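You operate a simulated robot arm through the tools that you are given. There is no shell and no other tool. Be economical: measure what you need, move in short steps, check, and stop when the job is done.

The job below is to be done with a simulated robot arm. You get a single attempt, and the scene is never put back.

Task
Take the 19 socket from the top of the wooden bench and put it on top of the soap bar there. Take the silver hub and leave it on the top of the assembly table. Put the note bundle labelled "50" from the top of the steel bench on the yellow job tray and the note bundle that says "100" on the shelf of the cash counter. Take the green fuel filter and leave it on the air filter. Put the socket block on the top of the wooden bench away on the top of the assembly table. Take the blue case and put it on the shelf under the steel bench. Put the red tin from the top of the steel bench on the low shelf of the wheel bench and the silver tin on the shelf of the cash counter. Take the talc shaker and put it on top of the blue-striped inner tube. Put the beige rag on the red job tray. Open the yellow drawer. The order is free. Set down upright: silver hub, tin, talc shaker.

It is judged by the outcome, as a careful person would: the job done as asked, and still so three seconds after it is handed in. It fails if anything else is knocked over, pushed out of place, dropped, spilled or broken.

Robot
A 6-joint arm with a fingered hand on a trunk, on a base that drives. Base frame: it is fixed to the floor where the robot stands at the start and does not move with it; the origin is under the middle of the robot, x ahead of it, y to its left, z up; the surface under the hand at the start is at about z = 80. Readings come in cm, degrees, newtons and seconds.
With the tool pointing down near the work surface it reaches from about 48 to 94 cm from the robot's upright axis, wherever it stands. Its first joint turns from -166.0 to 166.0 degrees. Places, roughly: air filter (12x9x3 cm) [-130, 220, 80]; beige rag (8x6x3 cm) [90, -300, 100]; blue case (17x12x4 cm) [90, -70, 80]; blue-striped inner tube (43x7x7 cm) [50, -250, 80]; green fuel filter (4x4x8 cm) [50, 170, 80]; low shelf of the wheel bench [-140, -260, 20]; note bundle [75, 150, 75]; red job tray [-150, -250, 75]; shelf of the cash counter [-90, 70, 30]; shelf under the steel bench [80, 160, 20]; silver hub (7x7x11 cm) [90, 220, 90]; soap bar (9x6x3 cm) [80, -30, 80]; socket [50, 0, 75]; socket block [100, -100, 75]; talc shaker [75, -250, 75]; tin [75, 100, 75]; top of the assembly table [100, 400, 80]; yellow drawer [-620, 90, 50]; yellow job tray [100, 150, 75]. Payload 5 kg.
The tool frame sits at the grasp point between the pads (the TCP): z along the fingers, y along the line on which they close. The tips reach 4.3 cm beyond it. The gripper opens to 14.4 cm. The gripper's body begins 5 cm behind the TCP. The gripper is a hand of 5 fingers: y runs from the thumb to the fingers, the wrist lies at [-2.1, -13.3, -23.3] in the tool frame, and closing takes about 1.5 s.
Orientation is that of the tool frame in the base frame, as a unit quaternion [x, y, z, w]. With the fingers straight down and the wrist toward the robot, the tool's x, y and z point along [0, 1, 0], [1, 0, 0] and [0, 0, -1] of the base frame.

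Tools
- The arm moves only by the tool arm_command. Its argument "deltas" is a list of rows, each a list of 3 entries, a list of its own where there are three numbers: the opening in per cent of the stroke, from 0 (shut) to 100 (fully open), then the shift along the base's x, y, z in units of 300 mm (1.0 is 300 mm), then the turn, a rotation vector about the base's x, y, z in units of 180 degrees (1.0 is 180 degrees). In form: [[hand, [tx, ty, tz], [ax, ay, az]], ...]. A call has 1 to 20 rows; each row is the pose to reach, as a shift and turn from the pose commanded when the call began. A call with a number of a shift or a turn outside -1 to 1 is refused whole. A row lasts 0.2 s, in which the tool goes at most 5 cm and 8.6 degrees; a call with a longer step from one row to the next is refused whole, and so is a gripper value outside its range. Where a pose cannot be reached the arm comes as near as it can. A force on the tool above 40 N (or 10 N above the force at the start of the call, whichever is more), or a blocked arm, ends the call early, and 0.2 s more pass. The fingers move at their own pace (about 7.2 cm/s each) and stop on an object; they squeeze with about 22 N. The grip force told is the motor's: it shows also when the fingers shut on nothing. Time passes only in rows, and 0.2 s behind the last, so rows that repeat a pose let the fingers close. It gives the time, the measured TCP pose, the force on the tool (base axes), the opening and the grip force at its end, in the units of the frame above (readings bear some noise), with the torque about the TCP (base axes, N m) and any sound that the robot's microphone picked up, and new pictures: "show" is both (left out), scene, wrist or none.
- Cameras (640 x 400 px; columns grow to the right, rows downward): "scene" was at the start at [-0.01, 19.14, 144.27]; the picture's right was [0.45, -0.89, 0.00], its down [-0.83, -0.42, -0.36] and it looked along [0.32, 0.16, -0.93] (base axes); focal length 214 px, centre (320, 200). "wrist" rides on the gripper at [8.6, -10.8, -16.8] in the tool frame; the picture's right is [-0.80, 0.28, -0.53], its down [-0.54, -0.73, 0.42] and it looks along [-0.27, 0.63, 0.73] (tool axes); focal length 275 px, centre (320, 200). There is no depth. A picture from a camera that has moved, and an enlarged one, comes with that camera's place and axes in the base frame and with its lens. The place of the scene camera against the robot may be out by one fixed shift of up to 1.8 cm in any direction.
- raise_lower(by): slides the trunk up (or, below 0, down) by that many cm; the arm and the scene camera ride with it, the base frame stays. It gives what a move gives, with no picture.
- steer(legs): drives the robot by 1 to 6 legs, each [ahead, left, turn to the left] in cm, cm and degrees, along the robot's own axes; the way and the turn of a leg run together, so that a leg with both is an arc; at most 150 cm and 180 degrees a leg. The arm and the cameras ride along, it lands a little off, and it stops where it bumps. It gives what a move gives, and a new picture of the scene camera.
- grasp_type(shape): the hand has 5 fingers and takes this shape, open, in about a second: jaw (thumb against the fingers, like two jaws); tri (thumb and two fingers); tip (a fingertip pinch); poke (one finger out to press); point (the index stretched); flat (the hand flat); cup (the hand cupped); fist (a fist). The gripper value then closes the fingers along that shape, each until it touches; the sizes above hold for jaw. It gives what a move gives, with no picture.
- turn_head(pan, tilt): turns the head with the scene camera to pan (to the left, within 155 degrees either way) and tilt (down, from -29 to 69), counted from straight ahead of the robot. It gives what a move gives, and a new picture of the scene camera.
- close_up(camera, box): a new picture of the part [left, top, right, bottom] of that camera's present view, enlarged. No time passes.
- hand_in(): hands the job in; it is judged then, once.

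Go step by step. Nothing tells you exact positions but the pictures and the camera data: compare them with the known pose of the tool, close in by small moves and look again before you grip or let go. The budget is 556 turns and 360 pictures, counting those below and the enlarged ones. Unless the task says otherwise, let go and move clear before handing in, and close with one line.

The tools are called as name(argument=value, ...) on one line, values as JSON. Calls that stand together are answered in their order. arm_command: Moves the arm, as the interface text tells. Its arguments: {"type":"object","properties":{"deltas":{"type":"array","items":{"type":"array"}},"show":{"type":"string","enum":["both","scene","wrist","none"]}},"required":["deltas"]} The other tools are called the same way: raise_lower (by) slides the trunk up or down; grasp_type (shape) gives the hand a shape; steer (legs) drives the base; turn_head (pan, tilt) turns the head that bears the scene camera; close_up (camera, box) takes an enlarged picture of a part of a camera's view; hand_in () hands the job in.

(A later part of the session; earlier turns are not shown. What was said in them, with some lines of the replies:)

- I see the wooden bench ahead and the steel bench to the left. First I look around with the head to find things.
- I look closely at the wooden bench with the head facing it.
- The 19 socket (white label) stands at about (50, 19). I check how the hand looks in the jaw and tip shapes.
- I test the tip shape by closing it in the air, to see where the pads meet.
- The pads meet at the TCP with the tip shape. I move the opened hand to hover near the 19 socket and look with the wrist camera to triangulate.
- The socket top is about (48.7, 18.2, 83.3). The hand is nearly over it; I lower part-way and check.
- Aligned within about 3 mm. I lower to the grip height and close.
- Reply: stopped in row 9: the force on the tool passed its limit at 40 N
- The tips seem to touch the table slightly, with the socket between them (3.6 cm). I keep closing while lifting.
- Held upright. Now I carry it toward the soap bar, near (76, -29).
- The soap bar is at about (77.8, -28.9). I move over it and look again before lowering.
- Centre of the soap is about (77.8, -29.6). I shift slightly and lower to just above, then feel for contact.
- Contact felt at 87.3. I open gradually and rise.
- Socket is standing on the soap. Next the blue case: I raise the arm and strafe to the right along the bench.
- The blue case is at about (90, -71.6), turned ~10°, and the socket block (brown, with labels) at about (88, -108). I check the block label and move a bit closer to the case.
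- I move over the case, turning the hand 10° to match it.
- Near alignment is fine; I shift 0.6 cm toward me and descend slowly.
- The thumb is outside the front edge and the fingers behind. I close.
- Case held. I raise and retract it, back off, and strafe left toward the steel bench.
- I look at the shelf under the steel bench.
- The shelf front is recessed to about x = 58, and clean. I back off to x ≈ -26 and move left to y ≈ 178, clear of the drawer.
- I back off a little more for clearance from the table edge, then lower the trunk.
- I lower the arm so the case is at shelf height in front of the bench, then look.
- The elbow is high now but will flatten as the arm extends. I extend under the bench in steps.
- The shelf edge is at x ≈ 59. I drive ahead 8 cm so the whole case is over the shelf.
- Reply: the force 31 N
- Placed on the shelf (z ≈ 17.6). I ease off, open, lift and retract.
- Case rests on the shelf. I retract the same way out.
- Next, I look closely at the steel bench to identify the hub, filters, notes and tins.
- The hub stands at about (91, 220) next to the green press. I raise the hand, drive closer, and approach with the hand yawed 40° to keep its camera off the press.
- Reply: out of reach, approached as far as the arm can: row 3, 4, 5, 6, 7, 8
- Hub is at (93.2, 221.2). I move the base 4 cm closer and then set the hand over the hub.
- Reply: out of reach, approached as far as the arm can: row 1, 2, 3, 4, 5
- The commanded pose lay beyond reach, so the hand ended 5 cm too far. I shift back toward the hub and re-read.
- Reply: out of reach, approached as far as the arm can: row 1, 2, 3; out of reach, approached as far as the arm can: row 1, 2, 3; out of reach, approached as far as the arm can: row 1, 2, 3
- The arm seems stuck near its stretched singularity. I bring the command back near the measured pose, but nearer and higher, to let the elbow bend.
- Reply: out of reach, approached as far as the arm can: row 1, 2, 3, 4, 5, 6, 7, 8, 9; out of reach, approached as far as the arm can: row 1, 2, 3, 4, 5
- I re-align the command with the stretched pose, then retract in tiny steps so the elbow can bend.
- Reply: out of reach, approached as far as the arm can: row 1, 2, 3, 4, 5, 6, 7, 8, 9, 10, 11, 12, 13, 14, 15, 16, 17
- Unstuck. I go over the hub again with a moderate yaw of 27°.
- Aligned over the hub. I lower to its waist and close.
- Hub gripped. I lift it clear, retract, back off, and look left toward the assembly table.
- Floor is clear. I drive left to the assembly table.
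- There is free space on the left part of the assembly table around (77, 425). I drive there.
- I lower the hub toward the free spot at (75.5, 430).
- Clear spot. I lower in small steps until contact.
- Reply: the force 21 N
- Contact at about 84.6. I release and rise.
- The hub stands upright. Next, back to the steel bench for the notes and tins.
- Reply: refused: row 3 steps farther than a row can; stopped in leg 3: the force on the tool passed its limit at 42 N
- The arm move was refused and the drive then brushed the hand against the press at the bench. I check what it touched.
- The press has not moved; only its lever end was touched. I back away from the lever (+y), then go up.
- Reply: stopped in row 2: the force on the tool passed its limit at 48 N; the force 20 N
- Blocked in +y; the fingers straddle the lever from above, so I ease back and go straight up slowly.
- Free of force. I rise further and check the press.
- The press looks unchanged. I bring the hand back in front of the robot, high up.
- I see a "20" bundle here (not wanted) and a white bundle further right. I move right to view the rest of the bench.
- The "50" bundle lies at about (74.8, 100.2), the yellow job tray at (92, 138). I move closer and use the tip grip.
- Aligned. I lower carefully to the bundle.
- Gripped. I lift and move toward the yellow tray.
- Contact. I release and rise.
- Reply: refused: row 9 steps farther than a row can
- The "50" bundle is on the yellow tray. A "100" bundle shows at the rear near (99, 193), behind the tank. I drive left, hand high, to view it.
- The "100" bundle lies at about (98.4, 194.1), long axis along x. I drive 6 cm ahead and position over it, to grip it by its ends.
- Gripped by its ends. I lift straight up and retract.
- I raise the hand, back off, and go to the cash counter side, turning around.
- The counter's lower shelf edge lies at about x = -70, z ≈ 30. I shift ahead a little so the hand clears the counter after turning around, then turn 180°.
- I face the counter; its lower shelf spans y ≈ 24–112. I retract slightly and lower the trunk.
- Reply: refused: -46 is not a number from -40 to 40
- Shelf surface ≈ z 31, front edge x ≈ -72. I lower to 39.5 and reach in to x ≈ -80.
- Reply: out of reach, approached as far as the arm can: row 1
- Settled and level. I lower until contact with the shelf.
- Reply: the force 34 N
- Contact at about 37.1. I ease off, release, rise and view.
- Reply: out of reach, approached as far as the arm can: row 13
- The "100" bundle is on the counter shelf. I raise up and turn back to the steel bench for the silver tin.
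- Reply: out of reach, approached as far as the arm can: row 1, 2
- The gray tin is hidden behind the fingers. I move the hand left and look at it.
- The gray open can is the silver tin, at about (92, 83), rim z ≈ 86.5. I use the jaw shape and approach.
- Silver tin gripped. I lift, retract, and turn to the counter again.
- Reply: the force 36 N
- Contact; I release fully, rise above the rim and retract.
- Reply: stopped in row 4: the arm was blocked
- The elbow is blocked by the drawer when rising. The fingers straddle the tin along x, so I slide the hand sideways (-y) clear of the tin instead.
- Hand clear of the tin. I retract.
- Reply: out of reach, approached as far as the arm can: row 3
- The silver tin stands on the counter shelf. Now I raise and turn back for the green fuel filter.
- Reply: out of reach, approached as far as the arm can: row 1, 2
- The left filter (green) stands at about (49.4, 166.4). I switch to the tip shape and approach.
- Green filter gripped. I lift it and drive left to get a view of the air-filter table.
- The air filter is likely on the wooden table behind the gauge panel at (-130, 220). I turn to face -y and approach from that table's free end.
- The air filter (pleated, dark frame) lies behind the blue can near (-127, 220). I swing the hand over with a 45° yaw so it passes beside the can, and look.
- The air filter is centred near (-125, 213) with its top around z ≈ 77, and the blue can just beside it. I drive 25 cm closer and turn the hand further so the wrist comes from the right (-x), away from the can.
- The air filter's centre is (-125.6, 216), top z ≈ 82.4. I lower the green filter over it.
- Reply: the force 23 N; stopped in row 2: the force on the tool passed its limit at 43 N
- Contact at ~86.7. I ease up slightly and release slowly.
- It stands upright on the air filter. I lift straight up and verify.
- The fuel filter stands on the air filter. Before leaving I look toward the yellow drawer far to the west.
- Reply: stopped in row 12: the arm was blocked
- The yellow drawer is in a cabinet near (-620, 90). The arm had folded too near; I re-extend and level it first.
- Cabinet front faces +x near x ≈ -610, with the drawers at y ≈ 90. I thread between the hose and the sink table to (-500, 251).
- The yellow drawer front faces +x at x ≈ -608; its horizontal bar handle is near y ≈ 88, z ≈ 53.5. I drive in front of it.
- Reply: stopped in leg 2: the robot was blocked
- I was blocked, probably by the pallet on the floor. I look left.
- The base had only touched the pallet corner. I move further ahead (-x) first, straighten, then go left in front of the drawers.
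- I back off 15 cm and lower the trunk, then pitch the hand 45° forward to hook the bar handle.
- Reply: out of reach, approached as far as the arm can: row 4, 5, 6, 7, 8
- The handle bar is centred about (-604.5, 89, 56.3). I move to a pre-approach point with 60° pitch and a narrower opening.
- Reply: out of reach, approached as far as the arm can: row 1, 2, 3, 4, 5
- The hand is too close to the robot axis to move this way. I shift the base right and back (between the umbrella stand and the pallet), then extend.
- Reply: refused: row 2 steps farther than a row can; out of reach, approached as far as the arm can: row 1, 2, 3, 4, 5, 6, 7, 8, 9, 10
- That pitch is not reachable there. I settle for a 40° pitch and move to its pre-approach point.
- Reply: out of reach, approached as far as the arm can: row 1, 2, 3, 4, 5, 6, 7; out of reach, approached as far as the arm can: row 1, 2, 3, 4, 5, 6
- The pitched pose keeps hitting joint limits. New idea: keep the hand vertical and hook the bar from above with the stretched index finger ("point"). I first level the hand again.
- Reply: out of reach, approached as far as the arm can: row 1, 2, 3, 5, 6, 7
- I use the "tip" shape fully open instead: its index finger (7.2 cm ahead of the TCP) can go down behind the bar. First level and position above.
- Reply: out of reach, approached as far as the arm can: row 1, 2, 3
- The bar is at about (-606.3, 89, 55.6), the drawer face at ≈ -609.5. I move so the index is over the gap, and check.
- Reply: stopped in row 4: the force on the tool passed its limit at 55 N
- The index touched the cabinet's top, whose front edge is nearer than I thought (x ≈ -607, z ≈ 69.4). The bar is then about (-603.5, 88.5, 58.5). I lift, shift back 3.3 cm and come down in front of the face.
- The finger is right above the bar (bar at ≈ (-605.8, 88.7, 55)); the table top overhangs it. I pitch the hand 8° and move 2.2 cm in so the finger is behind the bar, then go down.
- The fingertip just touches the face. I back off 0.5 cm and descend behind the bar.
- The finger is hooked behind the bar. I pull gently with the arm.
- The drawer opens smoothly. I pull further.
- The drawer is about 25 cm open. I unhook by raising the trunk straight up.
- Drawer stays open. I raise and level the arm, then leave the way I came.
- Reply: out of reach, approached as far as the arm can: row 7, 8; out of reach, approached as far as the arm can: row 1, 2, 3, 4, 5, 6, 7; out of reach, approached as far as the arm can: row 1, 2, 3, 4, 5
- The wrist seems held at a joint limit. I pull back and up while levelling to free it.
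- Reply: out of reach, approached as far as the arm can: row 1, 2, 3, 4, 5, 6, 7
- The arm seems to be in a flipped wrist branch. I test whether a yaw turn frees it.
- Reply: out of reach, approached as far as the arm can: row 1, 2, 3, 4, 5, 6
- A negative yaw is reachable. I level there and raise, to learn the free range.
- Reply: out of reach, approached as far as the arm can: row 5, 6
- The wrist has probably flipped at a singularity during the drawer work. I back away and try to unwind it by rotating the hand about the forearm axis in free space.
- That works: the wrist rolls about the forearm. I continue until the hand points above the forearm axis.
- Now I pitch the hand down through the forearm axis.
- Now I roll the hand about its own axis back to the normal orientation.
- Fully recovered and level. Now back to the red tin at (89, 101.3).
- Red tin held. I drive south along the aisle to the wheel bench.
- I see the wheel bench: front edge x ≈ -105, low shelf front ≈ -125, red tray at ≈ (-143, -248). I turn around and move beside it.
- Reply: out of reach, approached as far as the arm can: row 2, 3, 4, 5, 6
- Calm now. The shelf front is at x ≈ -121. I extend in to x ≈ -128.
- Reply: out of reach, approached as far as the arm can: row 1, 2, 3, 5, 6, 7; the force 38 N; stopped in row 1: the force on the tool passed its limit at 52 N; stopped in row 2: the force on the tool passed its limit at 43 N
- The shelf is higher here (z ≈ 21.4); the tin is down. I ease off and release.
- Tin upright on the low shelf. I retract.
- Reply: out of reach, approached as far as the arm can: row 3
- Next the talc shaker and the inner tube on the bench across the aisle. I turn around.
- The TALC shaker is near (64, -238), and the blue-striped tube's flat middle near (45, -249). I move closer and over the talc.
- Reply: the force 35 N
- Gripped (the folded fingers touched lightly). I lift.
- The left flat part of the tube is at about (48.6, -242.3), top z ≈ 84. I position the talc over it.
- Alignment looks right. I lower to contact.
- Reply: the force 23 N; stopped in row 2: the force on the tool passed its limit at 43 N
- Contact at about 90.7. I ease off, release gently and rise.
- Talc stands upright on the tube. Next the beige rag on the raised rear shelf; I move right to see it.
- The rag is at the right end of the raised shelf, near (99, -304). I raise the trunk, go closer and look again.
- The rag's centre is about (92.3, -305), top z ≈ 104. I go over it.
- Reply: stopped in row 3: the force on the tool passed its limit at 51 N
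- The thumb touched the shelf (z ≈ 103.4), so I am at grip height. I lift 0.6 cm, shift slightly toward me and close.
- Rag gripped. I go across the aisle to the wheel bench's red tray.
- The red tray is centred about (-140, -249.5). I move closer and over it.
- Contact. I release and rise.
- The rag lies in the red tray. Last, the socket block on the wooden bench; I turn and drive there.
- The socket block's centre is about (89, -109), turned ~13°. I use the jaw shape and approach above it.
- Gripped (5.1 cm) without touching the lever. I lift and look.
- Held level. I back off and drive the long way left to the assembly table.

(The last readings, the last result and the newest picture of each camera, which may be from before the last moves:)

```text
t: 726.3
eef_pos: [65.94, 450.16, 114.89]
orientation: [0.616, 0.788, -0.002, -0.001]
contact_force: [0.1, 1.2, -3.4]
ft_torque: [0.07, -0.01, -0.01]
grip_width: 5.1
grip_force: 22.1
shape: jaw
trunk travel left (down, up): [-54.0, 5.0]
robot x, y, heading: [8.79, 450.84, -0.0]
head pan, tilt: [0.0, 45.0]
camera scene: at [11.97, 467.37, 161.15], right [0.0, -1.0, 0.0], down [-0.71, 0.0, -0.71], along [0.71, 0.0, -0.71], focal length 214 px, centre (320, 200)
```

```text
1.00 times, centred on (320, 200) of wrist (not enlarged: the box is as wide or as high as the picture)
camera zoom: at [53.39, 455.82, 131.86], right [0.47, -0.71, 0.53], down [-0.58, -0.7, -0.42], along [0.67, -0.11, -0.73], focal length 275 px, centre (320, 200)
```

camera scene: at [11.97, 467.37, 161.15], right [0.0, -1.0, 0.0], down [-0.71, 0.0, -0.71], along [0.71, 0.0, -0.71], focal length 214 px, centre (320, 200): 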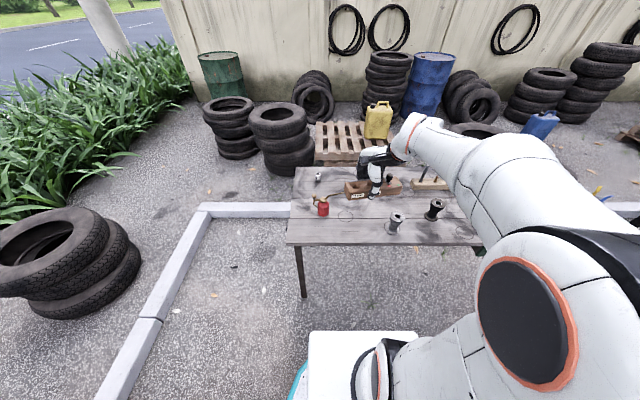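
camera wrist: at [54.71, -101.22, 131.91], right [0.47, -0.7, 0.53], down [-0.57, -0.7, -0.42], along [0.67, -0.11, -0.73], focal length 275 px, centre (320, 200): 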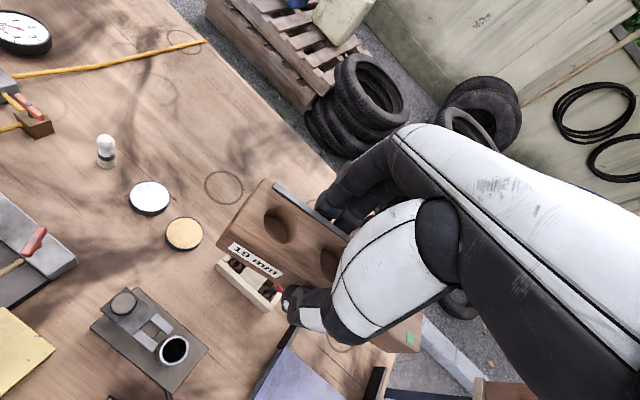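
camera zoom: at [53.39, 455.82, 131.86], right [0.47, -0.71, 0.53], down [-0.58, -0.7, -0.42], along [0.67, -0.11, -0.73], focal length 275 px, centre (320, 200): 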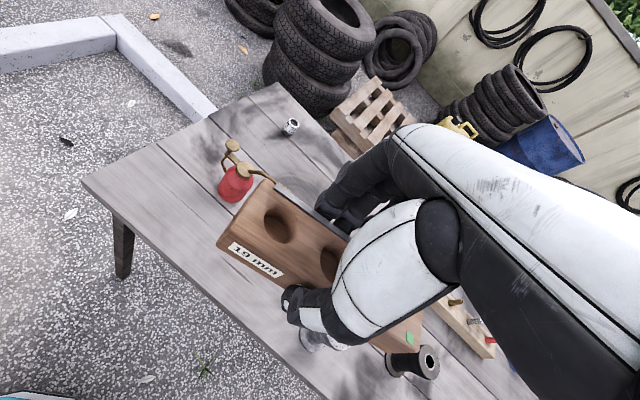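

The hub stands safely to the right. I set the block down at about (73.5, 452).

arm_command(deltas=[[0, [0.1, 0.03, 0], [0, 0, 0]], [0, [0.2, 0.05, -0.05], [0, 0, 0]], [0, [0.253, 0.06, -0.17], [0, 0, 0]], [0, [0.253, 0.06, -0.32], [0, 0, 0]], [0, [0.253, 0.06, -0.47], [0, 0, 0]], [0, [0.253, 0.06, -0.62], [0, 0, 0]], [0, [0.253, 0.06, -0.77], [0, 0, 0]], [0, [0.253, 0.06, -0.9], [0, 0, 0]], [0, [0.253, 0.06, -0.97], [0, 0, 0]], [0, [0.253, 0.06, -0.97], [0, 0, 0]]], show="both")

```text
t: 728.5
eef_pos: [73.55, 451.86, 85.77]
orientation: [0.617, 0.787, -0.001, -0.002]
contact_force: [-0.1, 1.4, -2.5]
ft_torque: [0.06, 0.03, -0.01]
grip_width: 5.08
grip_force: 22.2
shape: jaw
trunk travel left (down, up): [-54.0, 5.0]
robot x, y, heading: [8.85, 450.7, 0.0]
head pan, tilt: [0.0, 45.0]
camera scene: at [11.94, 467.38, 161.15], right [0.0, -1.0, 0.0], down [-0.71, 0.0, -0.71], along [0.71, 0.0, -0.71], focal length 214 px, centre (320, 200)
camera wrist: at [61.07, 457.64, 102.79], right [0.47, -0.7, 0.53], down [-0.58, -0.7, -0.42], along [0.67, -0.11, -0.73], focal length 275 px, centre (320, 200)
```

scene: 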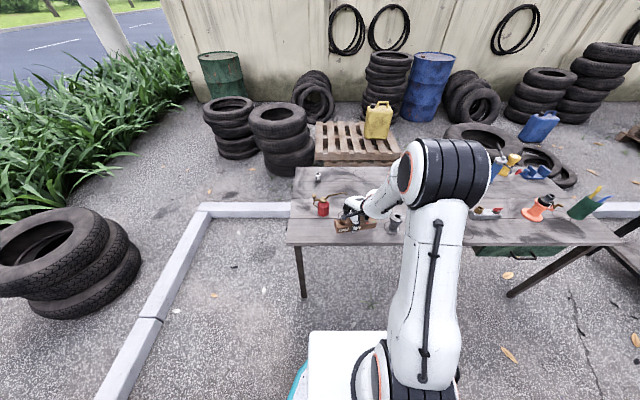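
wrist: 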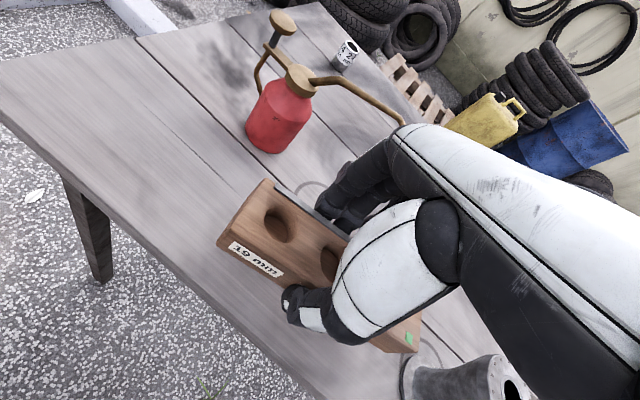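

arm_command(deltas=[[0, [0, 0, -0.04], [0, 0, 0]], [0, [0, 0, -0.08], [0, 0, 0]], [0, [0, 0, -0.12], [0, 0, 0]], [0, [0, 0, -0.12], [0, 0, 0]]], show="none")

arm_command(deltas=[[0, [0, 0, -0.015], [0, 0, 0]], [0, [0, 0, -0.03], [0, 0, 0]], [0, [0, 0, -0.03], [0, 0, 0]]], show="none")

arm_command(deltas=[[0, [0, 0, -0.01], [0, 0, 0]], [0, [0, 0, -0.02], [0, 0, 0]], [0, [0, 0, -0.02], [0, 0, 0]]], show="none")

```text
t: 729.5
eef_pos: [73.51, 452.18, 82.4]
orientation: [0.616, 0.788, -0.001, -0.001]
contact_force: [-0.1, 0.7, -1.9]
ft_torque: [0.07, 0.06, -0.01]
grip_width: 5.07
grip_force: 22.1
shape: jaw
trunk travel left (down, up): [-54.0, 5.0]
robot x, y, heading: [8.72, 450.27, -0.1]
head pan, tilt: [0.0, 45.0]
```

```text
t: 730.3
eef_pos: [73.28, 452.04, 81.43]
orientation: [0.617, 0.787, -0.001, -0.001]
contact_force: [-0.7, -0.1, -2.7]
ft_torque: [0.05, 0.01, 0.0]
grip_width: 5.06
grip_force: 21.8
shape: jaw
trunk travel left (down, up): [-54.0, 5.0]
robot x, y, heading: [8.75, 450.92, -0.1]
head pan, tilt: [0.0, 45.0]
```

```text
t: 731.1
eef_pos: [73.3, 451.92, 80.93]
orientation: [0.617, 0.787, 0.0, -0.001]
contact_force: [-2.3, 0.0, 9.8]
ft_torque: [-0.18, 0.09, 0.03]
grip_width: 5.11
grip_force: 21.7
shape: jaw
trunk travel left (down, up): [-54.0, 5.0]
robot x, y, heading: [8.74, 450.89, 0.0]
head pan, tilt: [0.0, 45.0]
```

Contact. I release and rise.

arm_command(deltas=[[40, [0, 0, 0.005], [0, 0, 0]], [50, [0, 0, 0.005], [0, 0, 0]], [62, [0, 0, 0.005], [0, 0, 0]], [75, [0, 0, 0.005], [0, 0, 0]], [75, [0, 0, 0.005], [0, 0, 0]], [75, [0, 0, 0.08], [0, 0, 0]], [75, [0, 0, 0.2], [0, 0, 0]], [75, [0, 0, 0.35], [0, 0, 0]], [75, [0, 0, 0.5], [0, 0, 0]], [75, [0, 0, 0.65], [0, 0, 0]], [75, [0, 0, 0.8], [0, 0, 0]], [75, [0, 0, 0.95], [0, 0, 0]]], show="both")

```text
t: 733.7
eef_pos: [73.05, 451.79, 109.08]
orientation: [0.617, 0.787, -0.001, -0.001]
contact_force: [0.1, 0.4, -1.0]
ft_torque: [-0.01, 0.0, -0.04]
grip_width: 10.77
grip_force: 0.0
shape: jaw
trunk travel left (down, up): [-54.0, 5.0]
robot x, y, heading: [8.65, 451.0, 0.0]
head pan, tilt: [0.0, 45.0]
camera scene: at [11.87, 467.38, 161.15], right [0.0, -1.0, 0.0], down [-0.71, 0.0, -0.71], along [0.71, 0.0, -0.71], focal length 214 px, centre (320, 200)
camera wrist: at [60.53, 457.48, 126.01], right [0.47, -0.71, 0.53], down [-0.58, -0.7, -0.42], along [0.67, -0.11, -0.73], focal length 275 px, centre (320, 200)
```

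scene: 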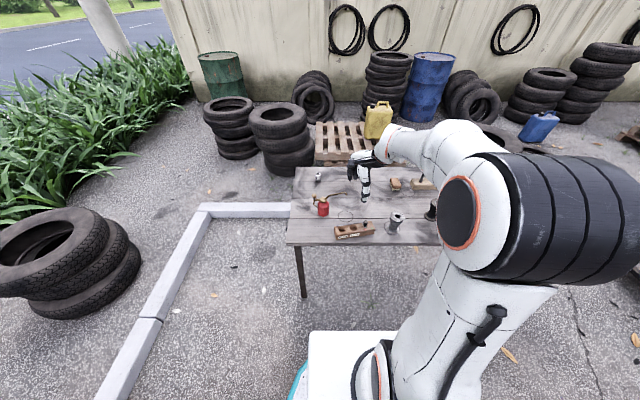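
wrist: 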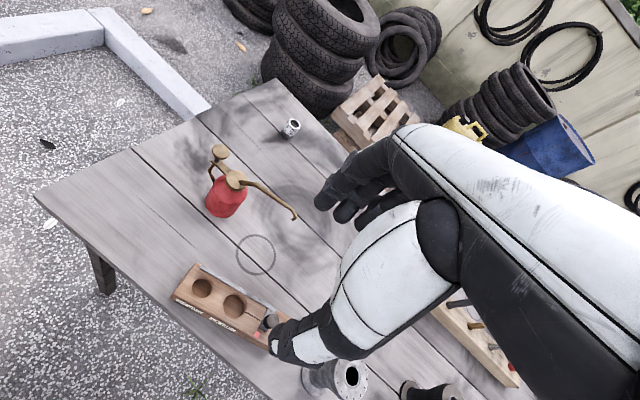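

Everything is placed; the block lies on the assembly table beside the hub. I back clear of the table and hand in.

steer(legs=[[-20, 0, 0]])

hand_in()

```text
t: 735.3
eef_pos: [52.61, 451.51, 109.05]
orientation: [0.619, 0.785, -0.001, 0.0]
contact_force: [-0.2, 0.6, 0.3]
ft_torque: [0.01, -0.02, -0.01]
grip_width: 10.78
grip_force: 0.0
shape: jaw
trunk travel left (down, up): [-54.0, 5.0]
robot x, y, heading: [-11.9, 450.66, -0.5]
head pan, tilt: [0.0, 45.0]
camera scene: at [-8.61, 467.43, 161.16], right [-0.01, -1.0, 0.0], down [-0.71, 0.0, -0.71], along [0.71, 0.0, -0.71], focal length 214 px, centre (320, 200)
```

scene: 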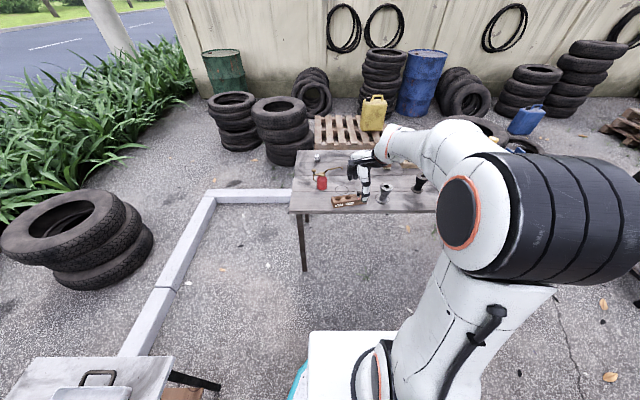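

```text
The job is handed in.
```

I placed all the items and opened the yellow drawer about 25 cm. The hub, both tins and the talc shaker stand upright. While driving, the hand knocked the press lever on the steel bench and the base bumped a pallet corner; by the pictures neither looks moved.
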